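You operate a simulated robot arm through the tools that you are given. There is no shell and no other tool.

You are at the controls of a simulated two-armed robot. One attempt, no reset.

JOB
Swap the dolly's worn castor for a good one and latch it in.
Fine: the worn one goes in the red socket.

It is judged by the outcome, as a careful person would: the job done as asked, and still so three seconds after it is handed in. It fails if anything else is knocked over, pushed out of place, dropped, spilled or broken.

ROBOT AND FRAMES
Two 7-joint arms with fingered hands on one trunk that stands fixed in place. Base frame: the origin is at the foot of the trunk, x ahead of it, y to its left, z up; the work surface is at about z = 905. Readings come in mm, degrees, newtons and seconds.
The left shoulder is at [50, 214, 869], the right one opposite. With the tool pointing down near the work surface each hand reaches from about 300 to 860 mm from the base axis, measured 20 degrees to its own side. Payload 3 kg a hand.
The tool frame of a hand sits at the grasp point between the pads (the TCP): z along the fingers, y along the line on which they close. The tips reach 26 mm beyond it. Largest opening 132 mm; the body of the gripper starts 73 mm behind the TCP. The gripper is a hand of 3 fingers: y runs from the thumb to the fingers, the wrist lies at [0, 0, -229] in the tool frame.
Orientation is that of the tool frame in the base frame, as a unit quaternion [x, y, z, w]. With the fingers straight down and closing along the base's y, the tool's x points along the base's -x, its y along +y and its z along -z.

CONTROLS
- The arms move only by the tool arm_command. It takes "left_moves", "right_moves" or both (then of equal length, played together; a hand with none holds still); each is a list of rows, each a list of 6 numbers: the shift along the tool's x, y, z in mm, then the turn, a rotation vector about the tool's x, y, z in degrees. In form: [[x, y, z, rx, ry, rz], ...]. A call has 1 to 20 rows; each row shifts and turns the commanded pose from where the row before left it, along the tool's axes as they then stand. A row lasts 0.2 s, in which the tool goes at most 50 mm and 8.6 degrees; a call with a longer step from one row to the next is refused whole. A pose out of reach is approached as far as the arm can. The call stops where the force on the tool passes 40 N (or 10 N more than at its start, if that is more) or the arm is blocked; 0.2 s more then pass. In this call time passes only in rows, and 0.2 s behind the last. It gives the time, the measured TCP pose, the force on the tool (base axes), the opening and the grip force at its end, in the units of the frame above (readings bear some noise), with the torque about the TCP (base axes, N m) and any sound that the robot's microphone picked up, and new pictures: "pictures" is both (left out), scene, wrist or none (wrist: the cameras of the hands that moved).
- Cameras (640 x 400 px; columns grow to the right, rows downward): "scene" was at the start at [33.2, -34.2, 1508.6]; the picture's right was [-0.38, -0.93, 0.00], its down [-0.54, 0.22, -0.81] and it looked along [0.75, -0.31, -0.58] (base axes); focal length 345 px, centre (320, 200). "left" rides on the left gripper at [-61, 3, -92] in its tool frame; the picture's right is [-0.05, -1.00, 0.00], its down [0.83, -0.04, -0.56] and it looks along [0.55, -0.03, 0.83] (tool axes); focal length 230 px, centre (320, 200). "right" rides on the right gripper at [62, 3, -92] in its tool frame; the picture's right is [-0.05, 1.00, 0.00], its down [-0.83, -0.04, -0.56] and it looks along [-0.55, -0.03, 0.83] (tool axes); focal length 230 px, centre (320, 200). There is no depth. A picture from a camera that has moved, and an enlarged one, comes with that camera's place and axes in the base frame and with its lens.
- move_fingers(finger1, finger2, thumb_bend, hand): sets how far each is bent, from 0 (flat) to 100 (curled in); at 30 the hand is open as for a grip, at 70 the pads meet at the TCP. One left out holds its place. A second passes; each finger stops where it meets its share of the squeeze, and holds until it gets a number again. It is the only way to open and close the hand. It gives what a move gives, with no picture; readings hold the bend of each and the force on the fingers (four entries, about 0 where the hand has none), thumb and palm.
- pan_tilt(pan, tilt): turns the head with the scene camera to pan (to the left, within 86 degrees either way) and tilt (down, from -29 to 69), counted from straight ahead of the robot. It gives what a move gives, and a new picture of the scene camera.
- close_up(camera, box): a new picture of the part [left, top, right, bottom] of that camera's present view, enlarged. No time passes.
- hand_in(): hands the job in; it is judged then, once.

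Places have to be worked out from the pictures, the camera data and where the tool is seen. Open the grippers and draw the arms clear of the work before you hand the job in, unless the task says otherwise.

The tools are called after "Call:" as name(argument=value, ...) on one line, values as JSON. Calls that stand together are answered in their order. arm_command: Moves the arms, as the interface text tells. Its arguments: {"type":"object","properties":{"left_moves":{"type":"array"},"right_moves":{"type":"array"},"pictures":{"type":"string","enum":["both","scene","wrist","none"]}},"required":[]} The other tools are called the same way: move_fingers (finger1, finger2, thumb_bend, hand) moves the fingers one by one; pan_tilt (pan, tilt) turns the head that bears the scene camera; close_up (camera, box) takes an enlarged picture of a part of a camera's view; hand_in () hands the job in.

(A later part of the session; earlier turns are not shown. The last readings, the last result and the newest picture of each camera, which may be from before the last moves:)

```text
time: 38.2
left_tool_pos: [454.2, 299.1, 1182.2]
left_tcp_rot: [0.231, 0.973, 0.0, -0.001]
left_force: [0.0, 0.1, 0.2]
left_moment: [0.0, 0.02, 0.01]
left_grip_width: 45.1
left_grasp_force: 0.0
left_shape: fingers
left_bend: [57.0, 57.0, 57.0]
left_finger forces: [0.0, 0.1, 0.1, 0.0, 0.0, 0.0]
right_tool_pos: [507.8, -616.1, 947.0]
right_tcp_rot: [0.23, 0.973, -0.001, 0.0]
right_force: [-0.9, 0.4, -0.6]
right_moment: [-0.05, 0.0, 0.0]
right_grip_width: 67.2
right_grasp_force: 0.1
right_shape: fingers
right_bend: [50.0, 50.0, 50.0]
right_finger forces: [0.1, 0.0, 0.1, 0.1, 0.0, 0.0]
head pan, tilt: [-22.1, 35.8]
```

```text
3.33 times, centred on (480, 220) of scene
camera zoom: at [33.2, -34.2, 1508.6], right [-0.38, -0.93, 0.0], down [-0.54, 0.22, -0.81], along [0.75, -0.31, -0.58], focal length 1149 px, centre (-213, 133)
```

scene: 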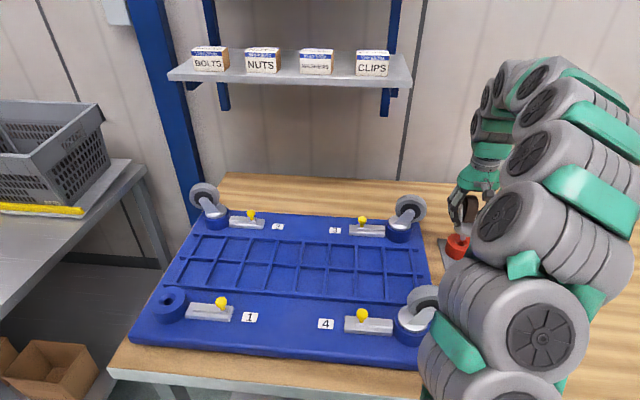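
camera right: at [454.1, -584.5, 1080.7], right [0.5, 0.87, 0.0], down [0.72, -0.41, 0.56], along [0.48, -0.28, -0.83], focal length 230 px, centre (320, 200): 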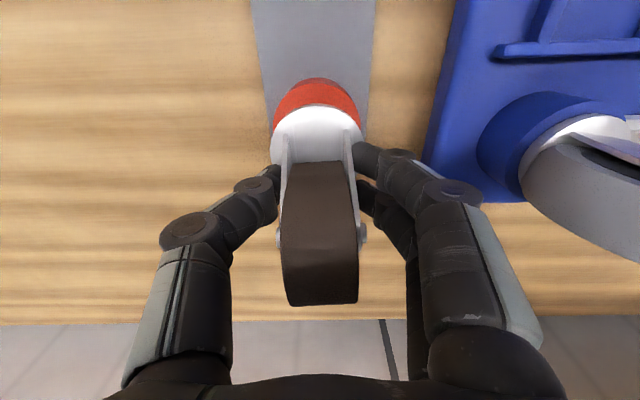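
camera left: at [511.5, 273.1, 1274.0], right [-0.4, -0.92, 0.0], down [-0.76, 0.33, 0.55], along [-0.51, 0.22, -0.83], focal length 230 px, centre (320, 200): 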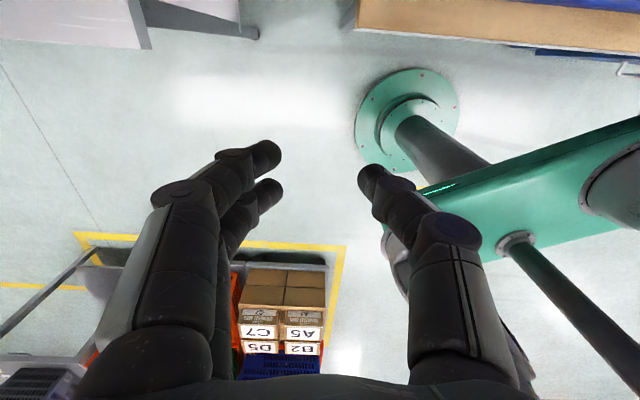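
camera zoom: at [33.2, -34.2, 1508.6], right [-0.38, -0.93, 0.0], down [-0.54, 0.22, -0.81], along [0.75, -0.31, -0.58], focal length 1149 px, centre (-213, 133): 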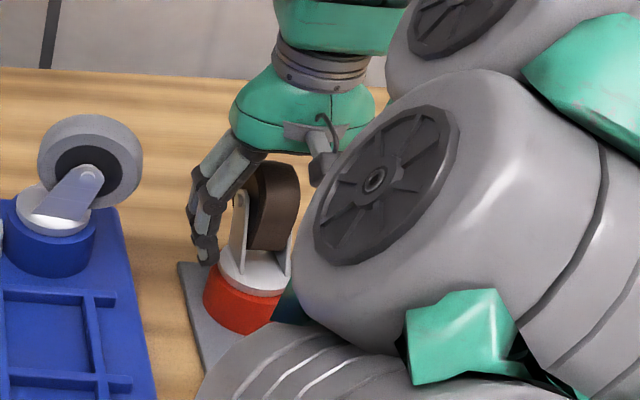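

The worn castor is standing in the red socket. I'll raise the hand straight up and move back along the rack to look at the two good castors.

Call:
arm_command(right_moves=[[0, 0, -30, 0, 0, 0], [0, 0, -45, 0, 0, 0], [0, 0, -45, 0, 0, 0], [0, 0, -45, 0, 0, 0], [0, 0, -35, 0, 0, 0], [40, 0, 0, 0, 0, 0], [40, 0, 0, 0, 0, 0], [40, 0, 0, 0, 0, 0], [30, 0, 0, 0, 0, 0]], pictures="both")

Call:
close_up(camera="right", box=[200, 0, 440, 200])

Call:
close_up(camera="scene", box=[400, 160, 560, 280])

```text
time: 40.2
left_tool_pos: [453.7, 298.8, 1183.1]
left_tcp_rot: [0.232, 0.973, 0.0, 0.0]
left_force: [-1.2, 0.9, 1.3]
left_moment: [0.01, -0.01, 0.01]
left_grip_width: 44.9
left_grasp_force: 0.1
left_shape: fingers
left_bend: [57.0, 57.0, 57.0]
left_finger forces: [0.0, 0.1, 0.1, 0.0, 0.0, 0.1]
right_tool_pos: [372.9, -550.0, 1149.6]
right_tcp_rot: [0.231, 0.973, 0.0, 0.001]
right_force: [-0.2, -0.6, 0.2]
right_moment: [0.0, -0.01, 0.0]
right_grip_width: 67.5
right_grasp_force: 0.1
right_shape: fingers
right_bend: [50.0, 50.0, 50.0]
right_finger forces: [0.0, 0.1, 0.1, 0.1, 0.1, 0.1]
head pan, tilt: [-22.1, 35.8]
camera right: at [318.0, -517.3, 1241.1], right [0.5, 0.87, 0.0], down [0.72, -0.41, 0.56], along [0.48, -0.28, -0.83], focal length 230 px, centre (320, 200)
```

scene: 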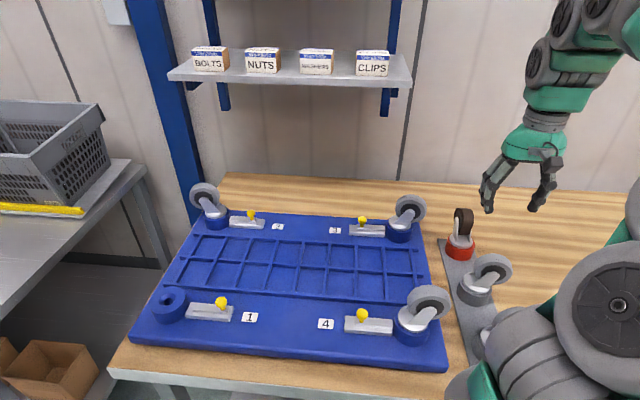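
right: 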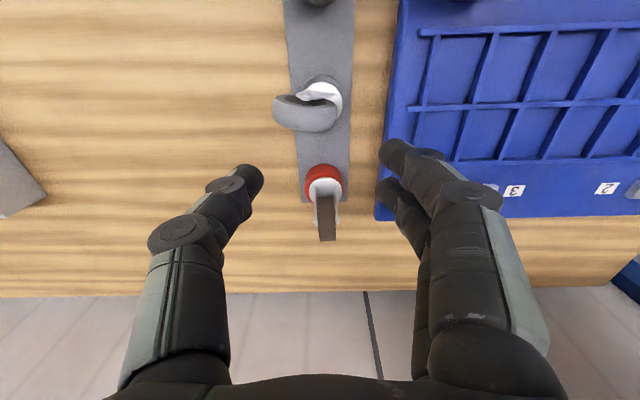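

```text
2.00 times, centred on (320, 100) of right
camera zoom: at [318.0, -517.3, 1241.1], right [0.5, 0.87, 0.0], down [0.72, -0.41, 0.56], along [0.48, -0.28, -0.83], focal length 460 px, centre (320, 400)
```

zoom: 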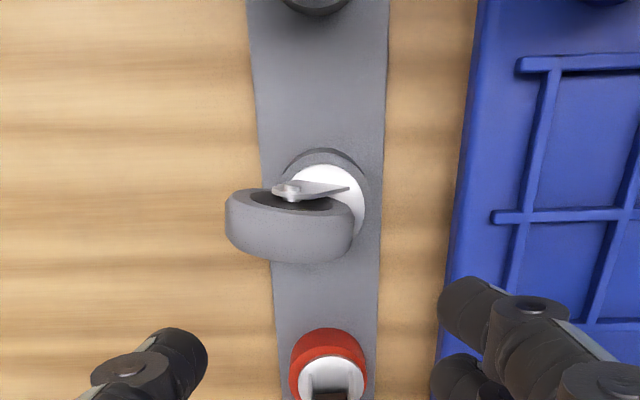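

```text
3.33 times, centred on (480, 220) of scene
camera zoom: at [33.1, -34.1, 1508.6], right [-0.38, -0.93, 0.0], down [-0.54, 0.22, -0.81], along [0.75, -0.3, -0.58], focal length 1149 px, centre (-213, 133)
```

zoom: 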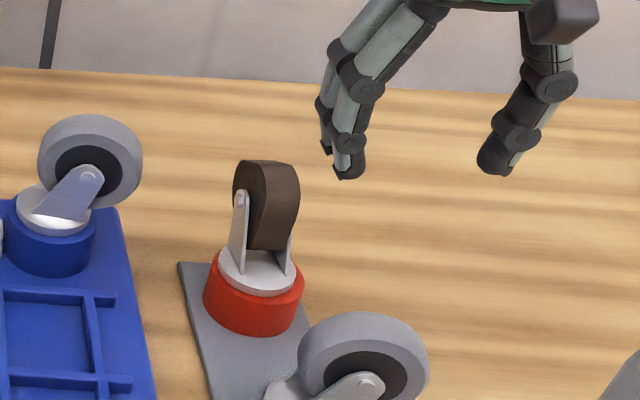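

The worn castor is seated well in the red socket. The far good castor's stem is near (370, -544), and its wheel leans to the outside, so I need the hand turned about 90°. I'll try turning clockwise (seen from above), which puts the camera on the plate side.

Call:
arm_command(right_moves=[[0, 0, 0, 0, 0, 8.5], [0, 0, 0, 0, 0, 8.5], [0, 0, 0, 0, 0, 8.5], [0, 0, 0, 0, 0, 8.5], [0, 0, 0, 0, 0, 8.5], [0, 0, 0, 0, 0, 8.5], [0, 0, 0, 0, 0, 8.5], [0, 0, 0, 0, 0, 8.5], [0, 0, 0, 0, 0, 8.5], [0, 0, 0, 0, 0, 8.5]], pictures="both")

```text
time: 42.4
left_tool_pos: [454.7, 298.5, 1182.8]
left_tcp_rot: [0.231, 0.973, 0.0, 0.0]
left_force: [0.3, 0.4, 0.1]
left_moment: [-0.01, -0.01, -0.01]
left_grip_width: 45.0
left_grasp_force: 0.2
left_shape: fingers
left_bend: [57.0, 57.0, 57.0]
left_finger forces: [0.0, 0.1, 0.0, 0.0, 0.0, 0.0]
right_tool_pos: [373.1, -548.6, 1147.1]
right_tcp_rot: [0.828, 0.561, 0.0, 0.0]
right_force: [0.7, 0.1, -0.4]
right_moment: [-0.01, 0.03, -0.01]
right_grip_width: 67.3
right_grasp_force: 0.1
right_shape: fingers
right_bend: [50.0, 50.0, 50.0]
right_finger forces: [0.0, 0.0, 0.0, 0.1, 0.1, 0.1]
head pan, tilt: [-22.1, 35.8]
camera right: at [398.9, -491.8, 1239.7], right [0.91, -0.42, 0.0], down [-0.35, -0.76, 0.56], along [-0.23, -0.5, -0.83], focal length 230 px, centre (320, 200)
```

scene: 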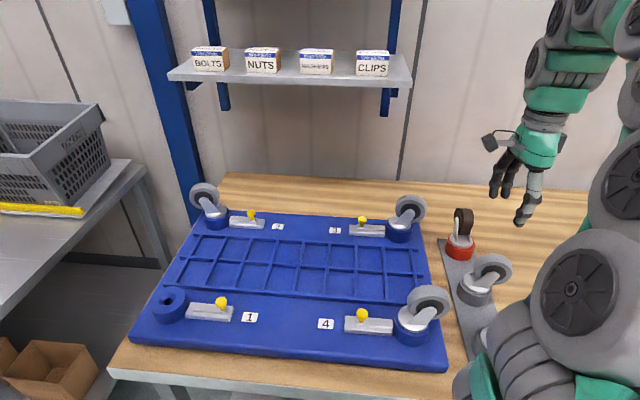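
right: 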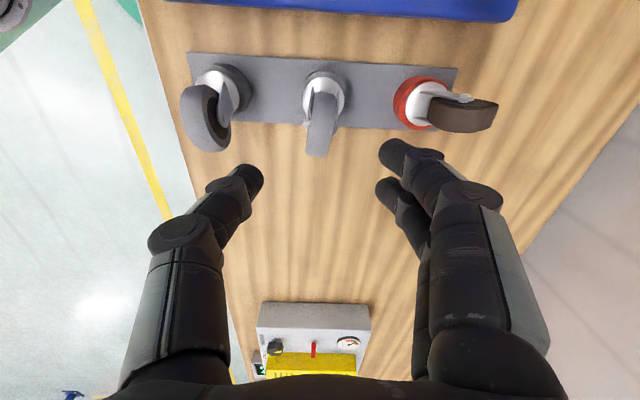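

The turn worked, and the middle castor is now seen from its plate side with the wheel leaning away. I'll enlarge to measure.

Call:
close_up(camera="right", box=[230, 40, 410, 180])

```text
2.86 times, centred on (320, 110) of right
camera zoom: at [398.9, -491.8, 1239.7], right [0.91, -0.42, 0.0], down [-0.35, -0.76, 0.56], along [-0.23, -0.5, -0.83], focal length 657 px, centre (320, 457)
```

zoom: 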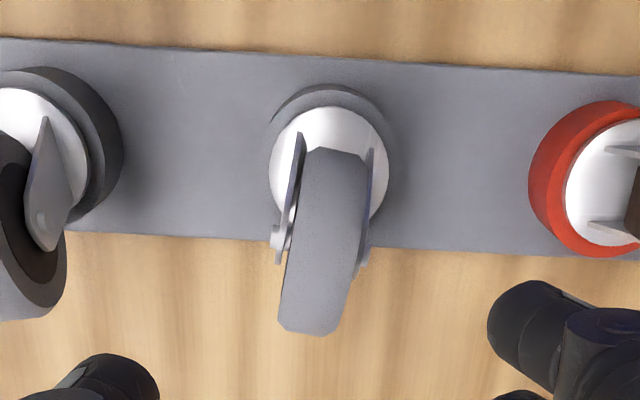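

Stem of the middle castor at about (377, -547), lean direction about -123°, so the axle is near -34.5°. I'll turn a further 12.7°, nudge into place and lower to z≈1040 for a precise check.

Call:
arm_command(right_moves=[[0, 0, 0, 0, 0, 6.35], [0, 0, 0, 0, 0, 6.35], [-4.2, 2.9, 0, 0, 0, 0], [0, 0, 36, 0, 0, 0], [0, 0, 36, 0, 0, 0], [0, 0, 36, 0, 0, 0]], pictures="both")

Call:
close_up(camera="right", box=[230, 70, 410, 230])

```text
time: 43.8
left_tool_pos: [454.1, 298.1, 1182.6]
left_tcp_rot: [0.231, 0.973, 0.0, 0.0]
left_force: [0.3, -1.3, -0.1]
left_moment: [0.04, 0.04, 0.01]
left_grip_width: 44.8
left_grasp_force: 0.1
left_shape: fingers
left_bend: [57.0, 57.0, 57.0]
left_finger forces: [0.1, 0.0, 0.0, 0.0, 0.1, 0.0]
right_tool_pos: [374.1, -556.1, 1039.6]
right_tcp_rot: [0.885, 0.466, 0.0, 0.0]
right_force: [0.5, 0.6, 1.2]
right_moment: [-0.01, 0.03, 0.03]
right_grip_width: 67.4
right_grasp_force: 0.1
right_shape: fingers
right_bend: [50.0, 50.0, 50.0]
right_finger forces: [0.0, 0.1, 0.0, 0.1, 0.0, 0.0]
head pan, tilt: [-22.1, 35.8]
camera right: at [410.4, -504.5, 1131.2], right [0.79, -0.61, 0.0], down [-0.51, -0.66, 0.56], along [-0.34, -0.44, -0.83], focal length 230 px, centre (320, 200)
```

scene: 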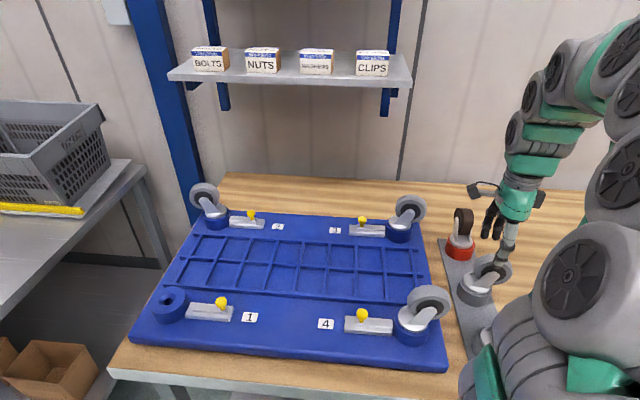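
right: 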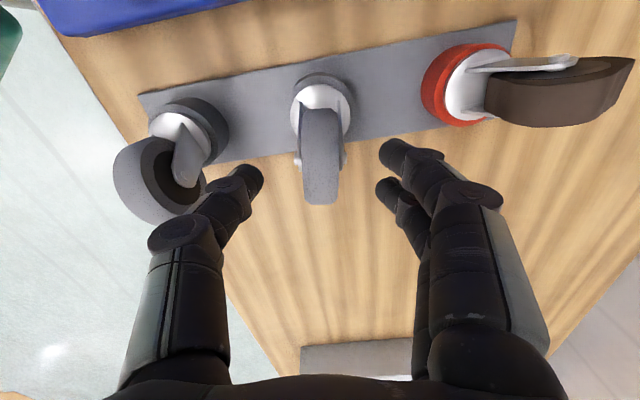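

```text
2.50 times, centred on (320, 150) of right
camera zoom: at [410.4, -504.5, 1131.2], right [0.79, -0.61, 0.0], down [-0.51, -0.66, 0.56], along [-0.34, -0.44, -0.83], focal length 575 px, centre (320, 325)
```

zoom: 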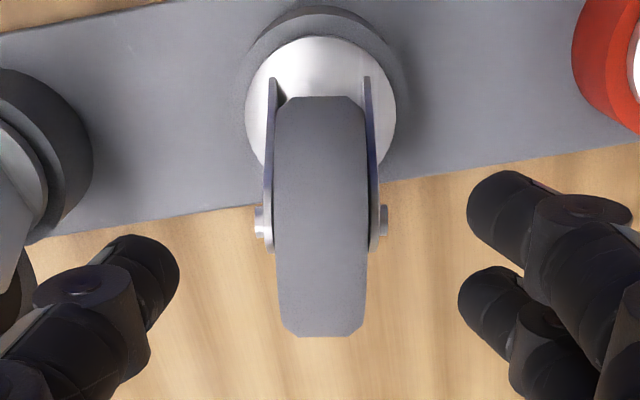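

The yaw is right: the nuts are level and the view nearly matches the one I had of the worn castor. I'll nudge 1–1.5 mm and lower to z≈948.5 around the fork.

Call:
arm_command(right_moves=[[-1, 1.5, 20, 0, 0, 0], [0, 0, 25, 0, 0, 0], [0, 0, 25, 0, 0, 0], [0, 0, 14, 0, 0, 0], [0, 0, 6, 0, 0, 0]], pictures="both")

Call:
close_up(camera="right", box=[230, 70, 410, 230])

Call:
close_up(camera="scene", box=[430, 200, 530, 310])

```text
time: 45.0
left_tool_pos: [455.1, 298.1, 1182.8]
left_tcp_rot: [0.232, 0.973, 0.001, 0.001]
left_force: [0.4, -0.9, -0.3]
left_moment: [0.01, 0.02, 0.02]
left_grip_width: 44.6
left_grasp_force: 0.0
left_shape: fingers
left_bend: [57.0, 57.0, 57.0]
left_finger forces: [0.0, 0.0, 0.0, 0.0, 0.0, 0.0]
right_tool_pos: [374.5, -555.5, 948.5]
right_tcp_rot: [0.884, 0.467, 0.0, 0.001]
right_force: [-0.2, -0.3, 0.4]
right_moment: [-0.02, -0.03, 0.02]
right_grip_width: 67.4
right_grasp_force: 0.1
right_shape: fingers
right_bend: [50.0, 50.0, 50.0]
right_finger forces: [0.0, 0.0, 0.0, 0.1, 0.0, 0.0]
head pan, tilt: [-22.1, 35.8]
camera right: at [411.5, -506.0, 1041.0], right [0.79, -0.61, 0.0], down [-0.51, -0.66, 0.56], along [-0.34, -0.44, -0.83], focal length 230 px, centre (320, 200)
```

scene: 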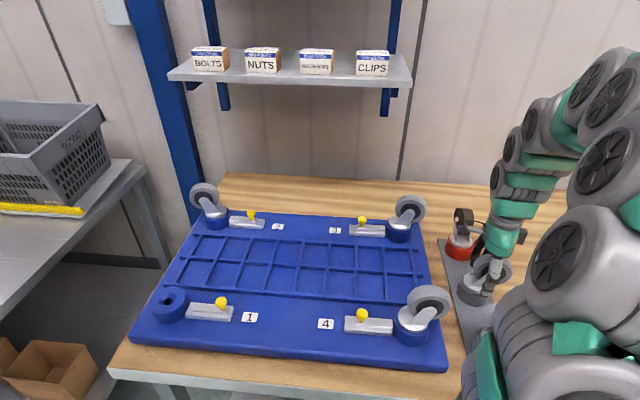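
right: 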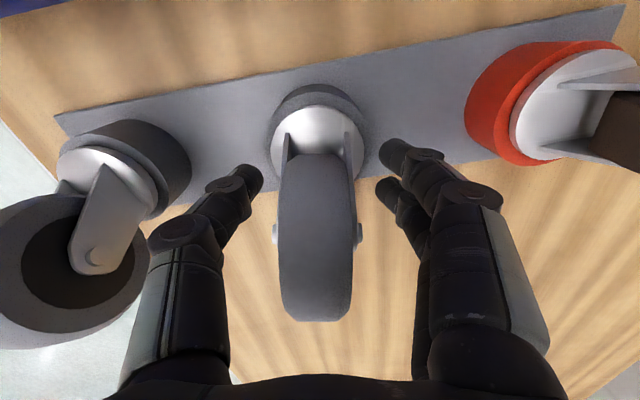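

```text
2.50 times, centred on (320, 150) of right
camera zoom: at [411.5, -506.0, 1041.0], right [0.79, -0.61, 0.0], down [-0.51, -0.66, 0.56], along [-0.34, -0.44, -0.83], focal length 575 px, centre (320, 325)
```

zoom: 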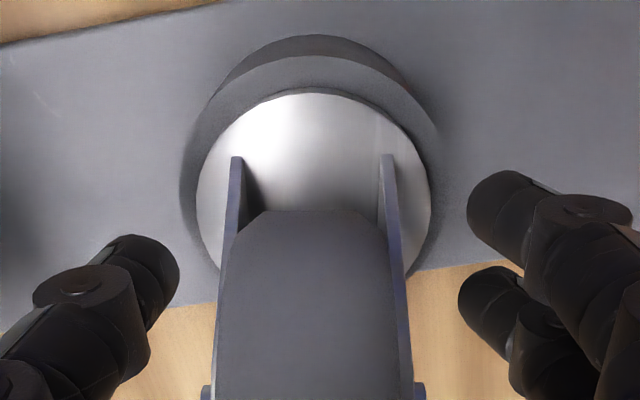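

```text
3.64 times, centred on (480, 255) of scene
camera zoom: at [33.2, -34.2, 1508.6], right [-0.38, -0.93, 0.0], down [-0.54, 0.22, -0.81], along [0.75, -0.31, -0.58], focal length 1253 px, centre (-262, 0)
```

zoom: 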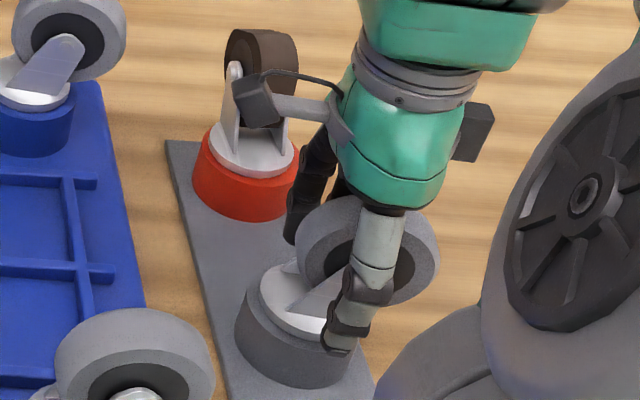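

The view now matches the worn-castor grasp almost pixel for pixel. I'll close on the fork.

Call:
move_fingers(hand="right", finger1=66, finger2=66, thumb_bend=66)

Call:
move_fingers(hand="right", finger1=78, finger2=78, thumb_bend=78)

Call:
close_up(camera="right", box=[230, 70, 410, 230])

```text
time: 46.0
left_tool_pos: [454.1, 298.7, 1183.4]
left_tcp_rot: [0.231, 0.973, 0.0, 0.0]
left_force: [-1.1, -0.1, -0.5]
left_moment: [-0.03, -0.04, 0.03]
left_grip_width: 45.1
left_grasp_force: 0.0
left_shape: fingers
left_bend: [57.0, 57.0, 57.0]
left_finger forces: [0.1, 0.1, 0.0, 0.0, 0.1, 0.0]
right_tool_pos: [372.7, -556.3, 947.9]
right_tcp_rot: [0.885, 0.466, 0.001, 0.0]
right_force: [-2.0, -0.1, -0.4]
right_moment: [0.0, -0.01, -0.01]
right_grip_width: 35.3
right_grasp_force: 7.9
right_shape: fingers
right_bend: [60.0, 61.0, 62.0]
right_finger forces: [3.9, 3.5, 0.0, 0.0, 7.9, 0.0]
head pan, tilt: [-22.1, 35.8]
```

```text
time: 47.0
left_tool_pos: [454.0, 298.0, 1182.3]
left_tcp_rot: [0.231, 0.973, 0.001, 0.001]
left_force: [0.7, -0.2, -0.8]
left_moment: [-0.02, -0.01, 0.03]
left_grip_width: 45.0
left_grasp_force: 0.0
left_shape: fingers
left_bend: [57.0, 57.0, 57.0]
left_finger forces: [0.1, 0.1, 0.0, 0.0, 0.0, 0.0]
right_tool_pos: [374.2, -556.0, 948.9]
right_tcp_rot: [0.885, 0.466, 0.0, 0.0]
right_force: [0.2, 0.3, 0.8]
right_moment: [0.01, -0.04, 0.01]
right_grip_width: 33.8
right_grasp_force: 24.0
right_shape: fingers
right_bend: [62.0, 62.0, 65.0]
right_finger forces: [11.9, 11.6, 0.0, 0.0, 23.5, 0.0]
head pan, tilt: [-22.1, 35.8]
```

```text
2.50 times, centred on (320, 150) of right
camera zoom: at [411.6, -505.9, 1041.1], right [0.79, -0.61, 0.0], down [-0.51, -0.66, 0.56], along [-0.34, -0.44, -0.83], focal length 575 px, centre (320, 325)
```

zoom: 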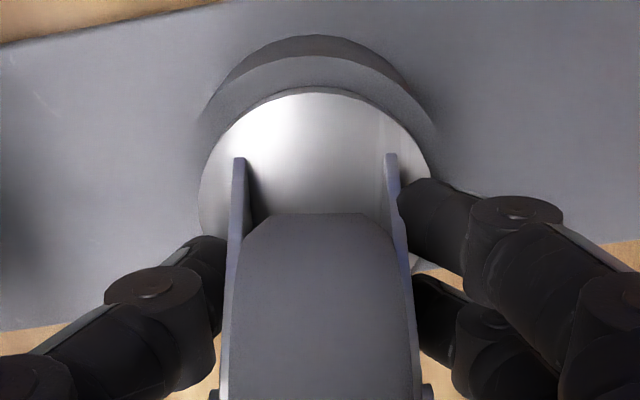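

Good grip at 24 N. I'll lift slowly and check that it comes free.

Call:
arm_command(right_moves=[[0, 0, -4, 0, 0, 0], [0, 0, -6, 0, 0, 0], [0, 0, -10, 0, 0, 0], [0, 0, -15, 0, 0, 0], [0, 0, -20, 0, 0, 0], [0, 0, -25, 0, 0, 0], [0, 0, -37, 0, 0, 0], [0, 0, -37, 0, 0, 0], [0, 0, -37, 0, 0, 0]], pictures="both")

Call:
close_up(camera="right", box=[230, 70, 410, 230])

Call:
close_up(camera="scene", box=[420, 140, 560, 320])

```text
time: 49.0
left_tool_pos: [452.9, 298.7, 1181.3]
left_tcp_rot: [0.231, 0.973, 0.0, 0.0]
left_force: [-0.2, 0.5, -0.5]
left_moment: [-0.02, 0.01, 0.0]
left_grip_width: 44.9
left_grasp_force: 0.1
left_shape: fingers
left_bend: [57.0, 57.0, 57.0]
left_finger forces: [0.1, 0.1, 0.1, 0.0, 0.1, 0.0]
right_tool_pos: [376.3, -553.7, 1139.8]
right_tcp_rot: [0.884, 0.467, -0.001, 0.0]
right_force: [-0.3, -0.3, -4.5]
right_moment: [0.03, 0.0, 0.01]
right_grip_width: 33.7
right_grasp_force: 24.1
right_shape: fingers
right_bend: [62.0, 62.0, 65.0]
right_finger forces: [11.9, 11.8, 0.0, 0.0, 23.7, 0.0]
head pan, tilt: [-22.1, 35.8]
camera right: at [413.6, -503.4, 1231.6], right [0.8, -0.61, 0.0], down [-0.5, -0.66, 0.55], along [-0.34, -0.44, -0.83], focal length 230 px, centre (320, 200)
```

scene: 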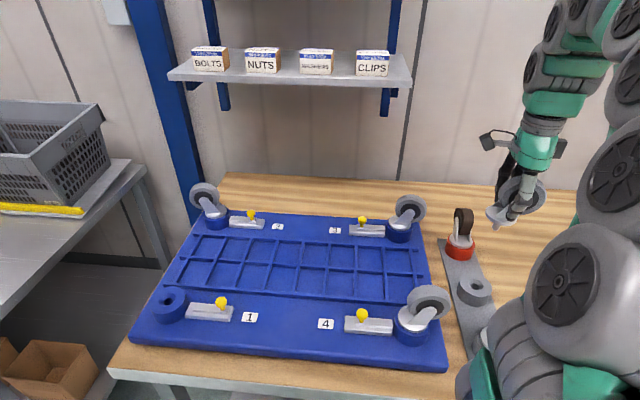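
right: 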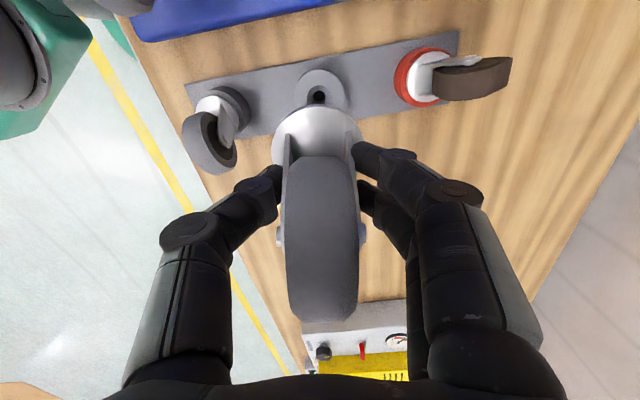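

```text
2.50 times, centred on (320, 150) of right
camera zoom: at [413.6, -503.4, 1231.6], right [0.8, -0.61, 0.0], down [-0.5, -0.66, 0.55], along [-0.34, -0.44, -0.83], focal length 575 px, centre (320, 325)
```

zoom: 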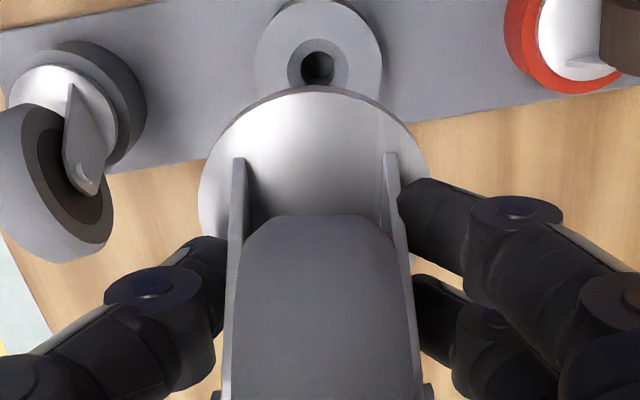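

```text
2.22 times, centred on (490, 230) of scene
camera zoom: at [33.2, -34.2, 1508.6], right [-0.38, -0.93, 0.0], down [-0.54, 0.22, -0.81], along [0.75, -0.31, -0.58], focal length 766 px, centre (-58, 133)
```

zoom: 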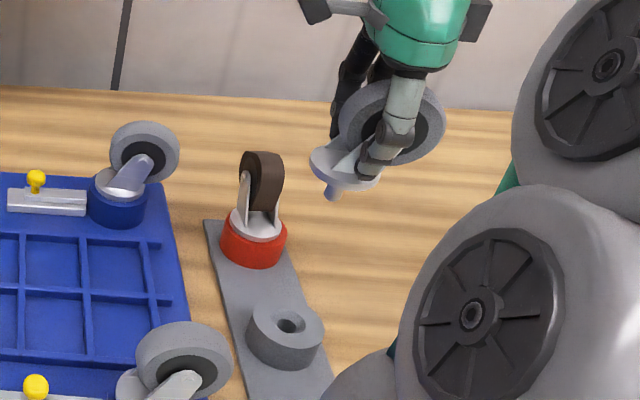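

The good castor is free (4.5 N) and held just like the worn one. I'll move clear of the rack and turn the hand back to the 140° yaw used at corner 1, so I can replay the same seating pose.

Call:
arm_command(right_moves=[[32.5, 4, 0, 0, 0, 0], [32.5, 4, 0, 0, 0, 0], [32.5, 4, 0, 0, 0, 0], [0, 0, 0, 0, 0, -8.319], [0, 0, 0, 0, 0, -8.319], [0, 0, 0, 0, 0, -8.319], [0, 0, 0, 0, 0, -8.319], [0, 0, 0, 0, 0, -8.319], [0, 0, 0, 0, 0, -8.319], [0, 0, 0, 0, 0, -8.319], [0, 0, 0, 0, 0, -8.319], [0, 0, 0, 0, 0, -8.319], [0, 0, 0, 0, 0, -8.319], [0, 0, 0, 0, 0, -8.319]], pictures="none")

Call:
arm_command(right_moves=[[0, 0, 0, 0, 0, -8.319], [0, 0, 0, 0, 0, -8.319], [0, 0, 0, 0, 0, -8.319], [0, 0, 0, 0, 0, -8.319], [0, 0, 0, 0, 0, -8.319], [0, 0, 0, 0, 0, -8.319], [0, 0, 0, 0, 0, -8.319], [0, 0, 0, 0, 0, -8.319], [0, 0, 0, 0, 0, -8.319], [0, 0, 0, 0, 0, -8.319]], pictures="both")

```text
time: 52.0
left_tool_pos: [454.6, 298.5, 1180.8]
left_tcp_rot: [0.231, 0.973, 0.0, 0.001]
left_force: [0.2, 0.2, -0.6]
left_moment: [-0.03, 0.02, -0.02]
left_grip_width: 44.8
left_grasp_force: 0.0
left_shape: fingers
left_bend: [57.0, 57.0, 57.0]
left_finger forces: [0.0, 0.0, 0.1, 0.1, 0.0, 0.0]
right_tool_pos: [440.0, -482.2, 1140.8]
right_tcp_rot: [0.282, 0.959, 0.001, 0.0]
right_force: [0.8, 0.1, -4.7]
right_moment: [0.03, 0.02, -0.03]
right_grip_width: 33.6
right_grasp_force: 24.0
right_shape: fingers
right_bend: [62.0, 62.0, 65.0]
right_finger forces: [11.8, 11.9, 0.0, 0.0, 23.7, 0.0]
head pan, tilt: [-22.1, 35.8]
```

```text
time: 54.2
left_tool_pos: [453.7, 298.7, 1182.3]
left_tcp_rot: [0.231, 0.973, 0.0, 0.0]
left_force: [-0.3, -0.9, 0.3]
left_moment: [0.04, 0.01, 0.01]
left_grip_width: 45.1
left_grasp_force: 0.1
left_shape: fingers
left_bend: [57.0, 57.0, 57.0]
left_finger forces: [0.0, 0.1, 0.0, 0.0, 0.0, 0.0]
right_tool_pos: [439.2, -482.3, 1139.3]
right_tcp_rot: [-0.425, 0.905, 0.0, 0.0]
right_force: [0.6, -0.1, -4.0]
right_moment: [-0.01, 0.03, -0.01]
right_grip_width: 33.5
right_grasp_force: 23.6
right_shape: fingers
right_bend: [62.0, 62.0, 65.0]
right_finger forces: [11.8, 11.9, 0.0, 0.0, 23.5, 0.0]
head pan, tilt: [-22.1, 35.8]
camera right: at [397.6, -526.5, 1232.7], right [-0.74, 0.68, 0.0], down [0.56, 0.61, 0.56], along [0.38, 0.41, -0.83], focal length 230 px, centre (320, 200)
```

scene: 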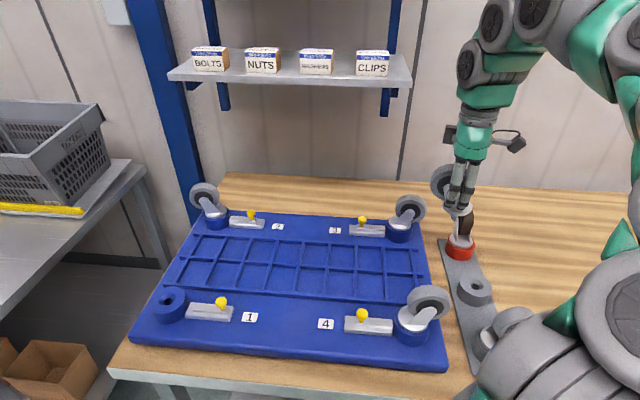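
right: 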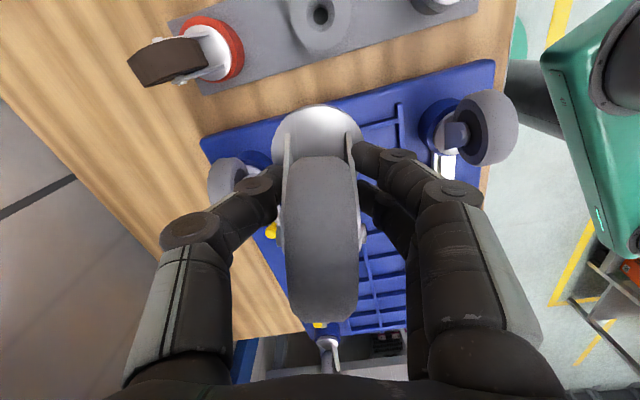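

Yaw restored. I'll carry the castor back over the dolly to (562, 90) and lower to z≈1066, the same hover as before.

Call:
arm_command(right_moves=[[-39.9, 20.86, 0, 0, 0, 0], [-39.9, 20.86, 0, 0, 0, 0], [-39.9, 20.86, 0, 0, 0, 0], [-39.9, 20.86, 0, 0, 0, 0], [-39.9, 20.86, 0, 0, 0, 0], [-39.9, 20.86, 0, 0, 0, 0], [-39.9, 20.86, 0, 0, 0, 0], [-39.9, 20.86, 0, 0, 0, 0], [-39.9, 20.86, 0, 0, 0, 0], [-39.9, 20.86, 0, 0, 0, 0], [-39.9, 20.86, 0, 0, 0, 0], [-39.9, 20.86, 0, 0, 0, 0], [-39.9, 20.86, 0, 0, 0, 0], [0, 0, 37, 0, 0, 0], [0, 0, 37, 0, 0, 0]], pictures="both")

Call:
close_up(camera="right", box=[230, 70, 410, 230])

Call:
close_up(camera="scene", box=[100, 200, 260, 340])

```text
time: 57.4
left_tool_pos: [454.6, 298.0, 1181.4]
left_tcp_rot: [0.231, 0.973, -0.001, 0.0]
left_force: [-0.2, 0.4, 0.3]
left_moment: [0.02, 0.03, -0.03]
left_grip_width: 45.0
left_grasp_force: 0.1
left_shape: fingers
left_bend: [57.0, 57.0, 57.0]
left_finger forces: [0.1, 0.0, 0.0, 0.1, 0.0, 0.0]
right_tool_pos: [561.5, 91.3, 1064.1]
right_tcp_rot: [-0.425, 0.905, 0.0, -0.001]
right_force: [1.3, 0.0, -4.7]
right_moment: [0.01, -0.02, 0.0]
right_grip_width: 33.5
right_grasp_force: 23.3
right_shape: fingers
right_bend: [62.0, 62.0, 65.0]
right_finger forces: [11.8, 11.8, 0.0, 0.0, 23.5, 0.0]
head pan, tilt: [-22.1, 35.8]
camera right: at [520.5, 46.9, 1156.6], right [-0.74, 0.68, 0.0], down [0.56, 0.61, 0.55], along [0.38, 0.41, -0.83], focal length 230 px, centre (320, 200)
```

scene: 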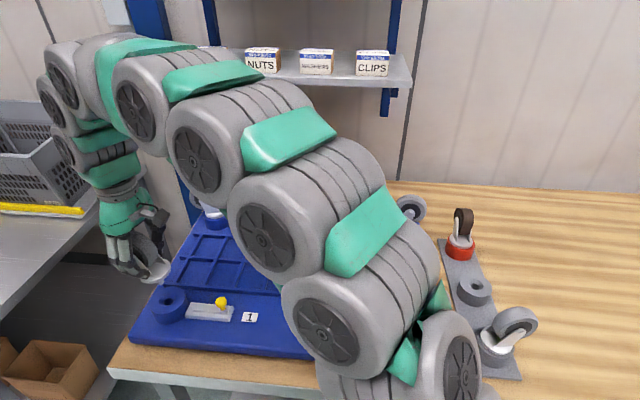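
right: 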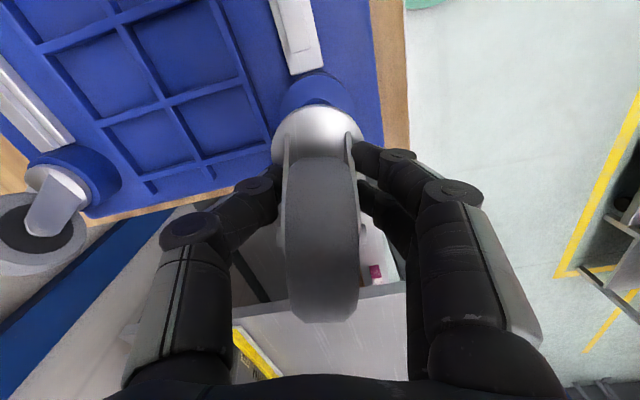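

```text
2.50 times, centred on (320, 150) of right
camera zoom: at [520.5, 46.9, 1156.6], right [-0.74, 0.68, 0.0], down [0.56, 0.61, 0.55], along [0.38, 0.41, -0.83], focal length 575 px, centre (320, 325)
```

zoom: 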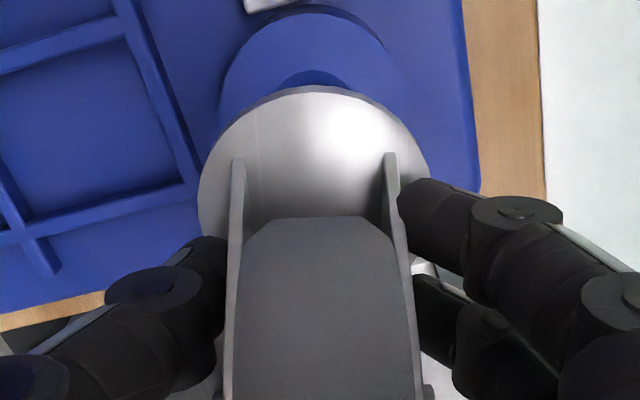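

```text
2.86 times, centred on (180, 270) of scene
camera zoom: at [33.2, -34.1, 1508.6], right [-0.38, -0.93, 0.0], down [-0.54, 0.22, -0.81], along [0.75, -0.31, -0.58], focal length 985 px, centre (720, 0)
```

zoom: 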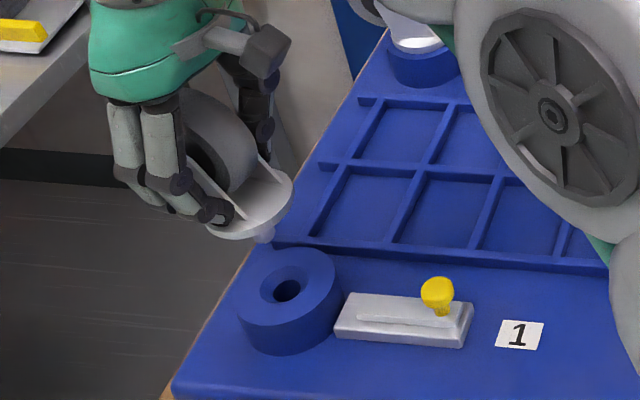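

The hover view matches the earlier one, with the hand about 1.5–2 mm too far in +y. I'll correct that and lower to about z=1014, just above the hole.

Call:
arm_command(right_moves=[[0, -1.8, 0, 0, 0, 0], [0, 0, 15, 0, 0, 0], [0, 0, 15, 0, 0, 0], [0, 0, 12, 0, 0, 0], [0, 0, 8, 0, 0, 0]], pictures="none")

Call:
close_up(camera="right", box=[230, 70, 410, 230])

Call:
close_up(camera="scene", box=[120, 240, 240, 340])

```text
time: 58.6
left_tool_pos: [454.4, 298.9, 1181.5]
left_tcp_rot: [0.231, 0.973, 0.0, 0.0]
left_force: [-0.3, 1.0, -0.1]
left_moment: [0.02, 0.01, -0.02]
left_grip_width: 45.1
left_grasp_force: 0.0
left_shape: fingers
left_bend: [57.0, 57.0, 57.0]
left_finger forces: [0.0, 0.0, 0.0, 0.0, 0.0, 0.0]
right_tool_pos: [562.7, 89.5, 1014.4]
right_tcp_rot: [-0.425, 0.905, 0.0, 0.0]
right_force: [0.1, 0.4, -5.0]
right_moment: [-0.02, 0.03, -0.01]
right_grip_width: 33.3
right_grasp_force: 23.3
right_shape: fingers
right_bend: [62.0, 62.0, 65.0]
right_finger forces: [11.8, 11.9, 0.0, 0.1, 23.5, 0.0]
head pan, tilt: [-22.1, 35.8]
```

```text
2.50 times, centred on (320, 150) of right
camera zoom: at [521.3, 45.2, 1107.3], right [-0.74, 0.68, 0.0], down [0.56, 0.61, 0.56], along [0.38, 0.41, -0.83], focal length 575 px, centre (320, 325)
```

zoom: 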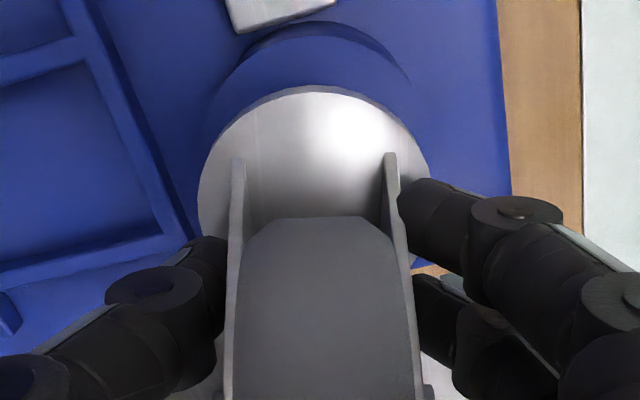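

```text
4.00 times, centred on (180, 290) of scene
camera zoom: at [33.2, -34.2, 1508.6], right [-0.38, -0.93, 0.0], down [-0.54, 0.22, -0.81], along [0.75, -0.31, -0.58], focal length 1378 px, centre (880, -160)
```

zoom: 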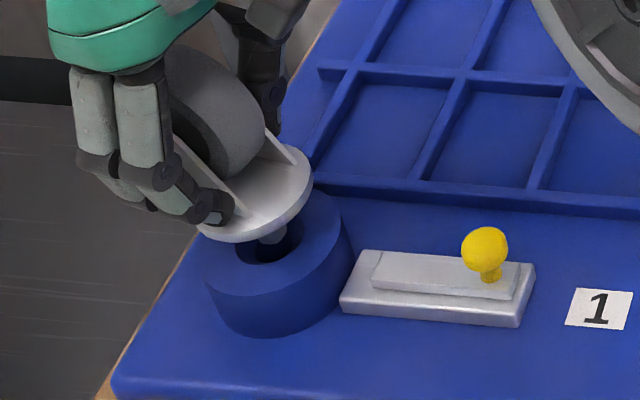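

The stem tip is over the chamfer. I'll lower slowly into the hole.

Call:
arm_command(right_moves=[[0, 0, 4, 0, 0, 0], [0, 0, 4, 0, 0, 0], [0, 0, 4, 0, 0, 0], [0, 0, 4, 0, 0, 0]], pictures="none")

Call:
close_up(camera="right", box=[230, 70, 410, 230])

Call:
close_up(camera="scene", box=[120, 240, 240, 340])

```text
time: 59.6
left_tool_pos: [454.8, 298.8, 1183.2]
left_tcp_rot: [0.231, 0.973, 0.0, 0.0]
left_force: [0.5, -0.2, -0.2]
left_moment: [0.0, -0.02, -0.02]
left_grip_width: 44.9
left_grasp_force: 0.1
left_shape: fingers
left_bend: [57.0, 57.0, 57.0]
left_finger forces: [0.0, 0.0, 0.0, 0.0, 0.1, 0.0]
right_tool_pos: [561.9, 89.2, 999.2]
right_tcp_rot: [-0.425, 0.905, 0.0, 0.001]
right_force: [-0.3, 0.1, -3.7]
right_moment: [0.0, 0.01, 0.01]
right_grip_width: 33.4
right_grasp_force: 24.1
right_shape: fingers
right_bend: [62.0, 62.0, 65.0]
right_finger forces: [11.8, 11.8, 0.0, 0.0, 23.5, 0.1]
head pan, tilt: [-22.1, 35.8]
```

```text
2.50 times, centred on (320, 150) of right
camera zoom: at [520.7, 45.3, 1091.6], right [-0.74, 0.68, 0.0], down [0.56, 0.61, 0.56], along [0.38, 0.41, -0.83], focal length 575 px, centre (320, 325)
```

zoom: 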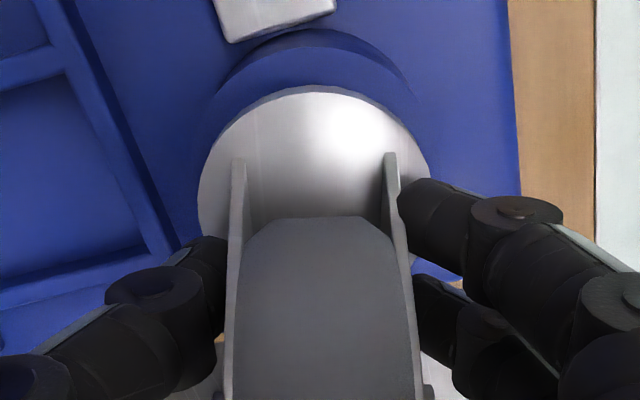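

```text
4.00 times, centred on (180, 290) of scene
camera zoom: at [33.2, -34.1, 1508.6], right [-0.38, -0.93, 0.0], down [-0.54, 0.22, -0.81], along [0.75, -0.31, -0.58], focal length 1378 px, centre (880, -160)
```

zoom: 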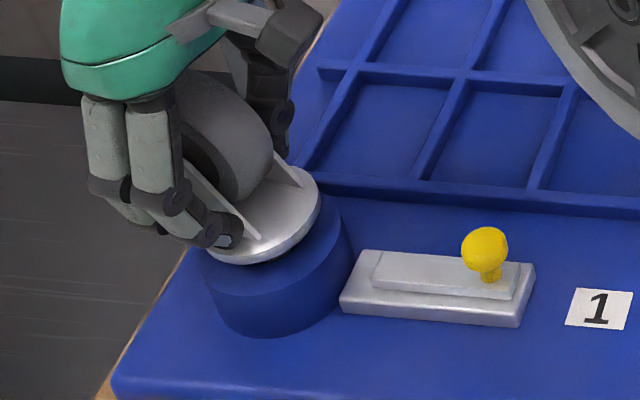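

The stem is in the hole with no side force. Continuing down to the seat.

Call:
arm_command(right_moves=[[0, 0, 4, 0, 0, 0], [0, 0, 4, 0, 0, 0], [0, 0, 3, 0, 0, 0]], pictures="none")

Call:
arm_command(right_moves=[[0, 0, 1.5, 0, 0, 0]], pictures="none")

Call:
close_up(camera="scene", box=[120, 240, 240, 340])

```text
time: 60.4
left_tool_pos: [454.2, 298.5, 1181.9]
left_tcp_rot: [0.231, 0.973, 0.0, 0.0]
left_force: [1.0, -0.2, -0.2]
left_moment: [-0.01, 0.0, -0.01]
left_grip_width: 45.1
left_grasp_force: 0.2
left_shape: fingers
left_bend: [57.0, 57.0, 57.0]
left_finger forces: [0.0, 0.0, 0.0, 0.0, 0.1, 0.0]
right_tool_pos: [563.9, 88.4, 988.5]
right_tcp_rot: [-0.425, 0.905, 0.001, 0.001]
right_force: [-0.3, 0.2, -4.3]
right_moment: [-0.02, 0.01, -0.01]
right_grip_width: 33.0
right_grasp_force: 24.1
right_shape: fingers
right_bend: [62.0, 62.0, 65.0]
right_finger forces: [11.9, 11.8, 0.0, 0.0, 23.4, 0.1]
head pan, tilt: [-22.1, 35.8]
```

```text
time: 60.8
left_tool_pos: [455.0, 297.9, 1182.4]
left_tcp_rot: [0.231, 0.973, 0.0, 0.0]
left_force: [0.1, 0.2, 0.3]
left_moment: [0.01, 0.0, 0.02]
left_grip_width: 44.8
left_grasp_force: 0.0
left_shape: fingers
left_bend: [57.0, 57.0, 57.0]
left_finger forces: [0.0, 0.0, 0.1, 0.0, 0.0, 0.1]
right_tool_pos: [562.0, 88.9, 987.0]
right_tcp_rot: [-0.425, 0.905, -0.001, 0.0]
right_force: [0.1, -0.5, -3.9]
right_moment: [-0.03, 0.05, -0.01]
right_grip_width: 33.3
right_grasp_force: 23.7
right_shape: fingers
right_bend: [62.0, 62.0, 65.0]
right_finger forces: [11.9, 11.8, 0.0, 0.1, 23.5, 0.0]
head pan, tilt: [-22.1, 35.8]
```

```text
4.00 times, centred on (180, 290) of scene
camera zoom: at [33.2, -34.2, 1508.6], right [-0.38, -0.93, 0.0], down [-0.54, 0.22, -0.81], along [0.75, -0.31, -0.58], focal length 1378 px, centre (880, -160)
```

zoom: 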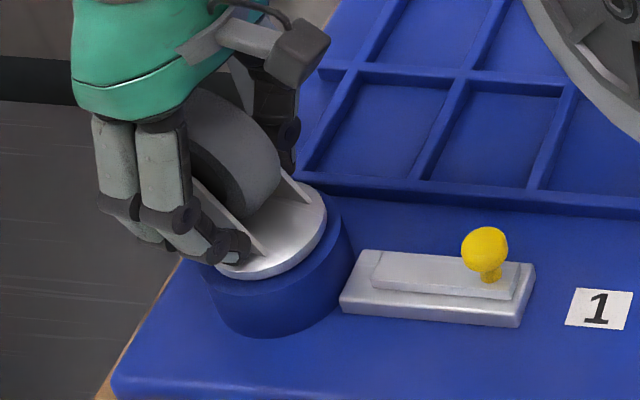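

Still carrying the full weight at z=987. I'll lower in 1 mm steps until the plate takes it.

Call:
arm_command(right_moves=[[0, 0, 1, 0, 0, 0], [0, 0, 1, 0, 0, 0]], pictures="none")

Call:
arm_command(right_moves=[[0, 0, 1, 0, 0, 0]], pictures="none")

Call:
close_up(camera="scene", box=[120, 240, 240, 340])

```text
time: 61.4
left_tool_pos: [453.8, 297.7, 1182.2]
left_tcp_rot: [0.231, 0.973, 0.0, 0.0]
left_force: [-0.2, -0.3, 0.2]
left_moment: [-0.03, 0.0, -0.01]
left_grip_width: 45.2
left_grasp_force: 0.0
left_shape: fingers
left_bend: [57.0, 57.0, 57.0]
left_finger forces: [0.0, 0.0, 0.0, 0.0, 0.0, 0.1]
right_tool_pos: [562.9, 89.8, 985.3]
right_tcp_rot: [-0.425, 0.905, 0.0, 0.001]
right_force: [-1.4, -1.8, 2.4]
right_moment: [0.05, 0.12, -0.01]
right_grip_width: 33.4
right_grasp_force: 24.8
right_shape: fingers
right_bend: [62.0, 62.0, 65.0]
right_finger forces: [11.6, 12.6, 0.0, 0.0, 24.3, 0.0]
head pan, tilt: [-22.1, 35.8]
```

```text
time: 61.8
left_tool_pos: [454.0, 298.4, 1183.2]
left_tcp_rot: [0.232, 0.973, 0.0, 0.0]
left_force: [0.1, 0.1, 0.3]
left_moment: [0.02, -0.01, 0.02]
left_grip_width: 45.0
left_grasp_force: 0.1
left_shape: fingers
left_bend: [57.0, 57.0, 57.0]
left_finger forces: [0.0, 0.0, 0.0, 0.0, 0.0, 0.0]
right_tool_pos: [562.8, 89.2, 985.2]
right_tcp_rot: [-0.424, 0.905, 0.001, 0.002]
right_force: [-2.2, -2.6, 9.3]
right_moment: [0.04, 0.1, 0.03]
right_grip_width: 33.3
right_grasp_force: 24.7
right_shape: fingers
right_bend: [62.0, 63.0, 65.0]
right_finger forces: [12.2, 13.1, 0.0, 0.0, 25.1, 0.0]
head pan, tilt: [-22.1, 35.8]
```

```text
4.00 times, centred on (180, 290) of scene
camera zoom: at [33.0, -34.2, 1508.6], right [-0.38, -0.93, 0.0], down [-0.54, 0.22, -0.81], along [0.75, -0.31, -0.58], focal length 1378 px, centre (880, -160)
```

zoom: 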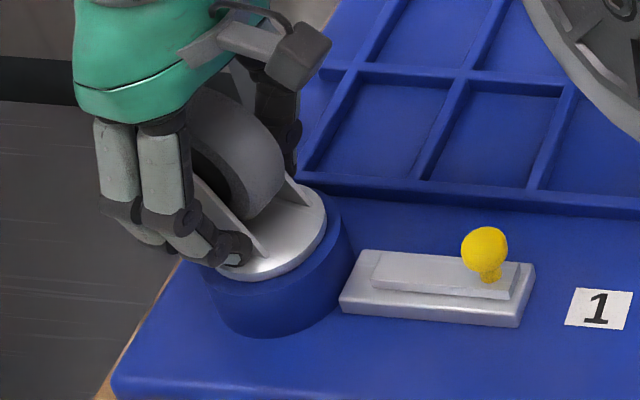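

Seated: upward force of 9 N at z=985, the same height as the original castor. I'll open the fingers and withdraw straight up.

Call:
move_fingers(hand="right", finger1=50, finger2=50, thumb_bend=50)

Call:
arm_command(right_moves=[[0, 0, -20, 0, 0, 0], [0, 0, -35, 0, 0, 0], [0, 0, -45, 0, 0, 0], [0, 0, -45, 0, 0, 0]], pictures="both")

Call:
close_up(camera="scene", box=[120, 240, 240, 340])

Call:
close_up(camera="right", box=[230, 50, 410, 210])

```text
time: 62.8
left_tool_pos: [454.1, 298.6, 1181.5]
left_tcp_rot: [0.232, 0.973, 0.0, 0.0]
left_force: [-0.1, -0.2, 0.1]
left_moment: [-0.03, 0.02, 0.01]
left_grip_width: 45.1
left_grasp_force: 0.1
left_shape: fingers
left_bend: [57.0, 57.0, 57.0]
left_finger forces: [0.0, 0.0, 0.0, 0.0, 0.0, 0.1]
right_tool_pos: [562.6, 90.2, 984.2]
right_tcp_rot: [-0.425, 0.905, -0.001, 0.0]
right_force: [0.3, 0.2, 0.5]
right_moment: [-0.03, -0.01, 0.03]
right_grip_width: 67.0
right_grasp_force: 0.0
right_shape: fingers
right_bend: [50.0, 50.0, 50.0]
right_finger forces: [0.0, 0.0, 0.1, 0.0, 0.1, 0.0]
head pan, tilt: [-22.1, 35.8]
```

```text
time: 63.8
left_tool_pos: [454.5, 298.2, 1181.9]
left_tcp_rot: [0.231, 0.973, 0.0, 0.001]
left_force: [0.4, -0.2, 0.3]
left_moment: [-0.03, 0.0, 0.0]
left_grip_width: 45.2
left_grasp_force: 0.0
left_shape: fingers
left_bend: [57.0, 57.0, 57.0]
left_finger forces: [0.1, 0.1, 0.0, 0.0, 0.1, 0.0]
right_tool_pos: [563.6, 90.2, 1127.6]
right_tcp_rot: [-0.426, 0.905, 0.0, 0.0]
right_force: [0.3, -0.1, -0.2]
right_moment: [-0.01, -0.04, 0.01]
right_grip_width: 67.3
right_grasp_force: 0.0
right_shape: fingers
right_bend: [50.0, 50.0, 50.0]
right_finger forces: [0.1, 0.0, 0.1, 0.0, 0.0, 0.0]
head pan, tilt: [-22.1, 35.8]
camera right: at [521.6, 46.5, 1220.1], right [-0.74, 0.68, 0.0], down [0.56, 0.61, 0.56], along [0.38, 0.41, -0.83], focal length 230 px, centre (320, 200)
```

scene: 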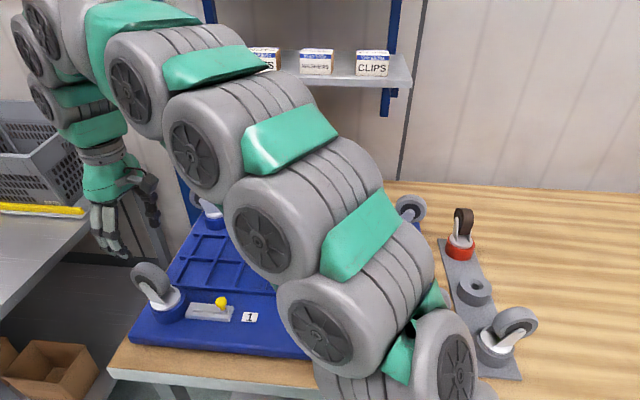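
right: 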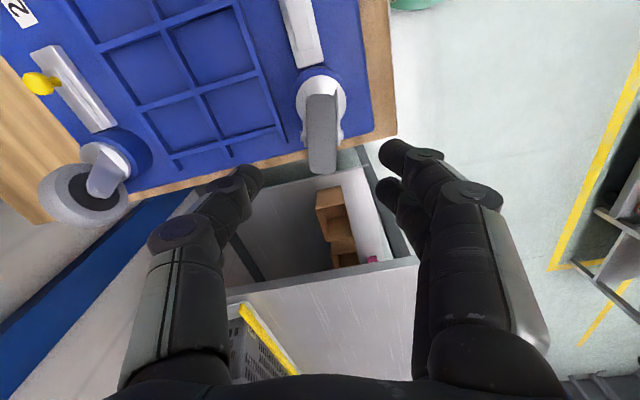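

```text
4.00 times, centred on (180, 290) of scene
camera zoom: at [33.2, -34.2, 1508.6], right [-0.38, -0.93, 0.0], down [-0.54, 0.22, -0.81], along [0.75, -0.31, -0.58], focal length 1378 px, centre (880, -160)
```

zoom: 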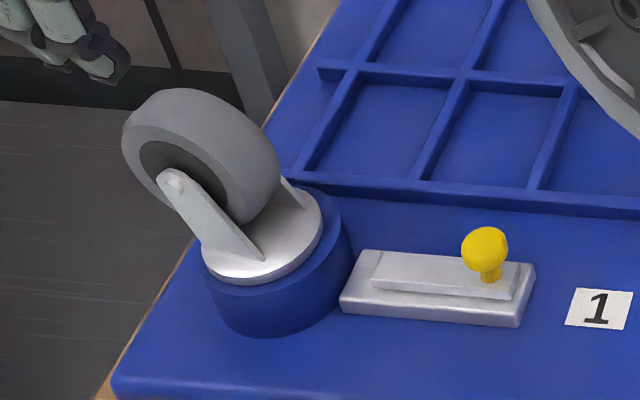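

```text
2.50 times, centred on (320, 130) of right
camera zoom: at [521.6, 46.5, 1220.1], right [-0.74, 0.68, 0.0], down [0.56, 0.61, 0.56], along [0.38, 0.41, -0.83], focal length 575 px, centre (320, 375)
```

zoom: 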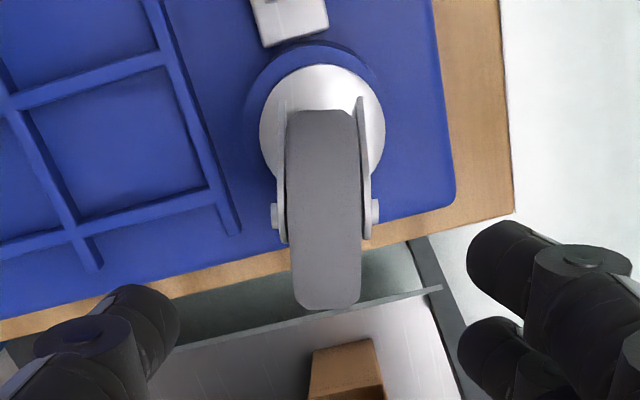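

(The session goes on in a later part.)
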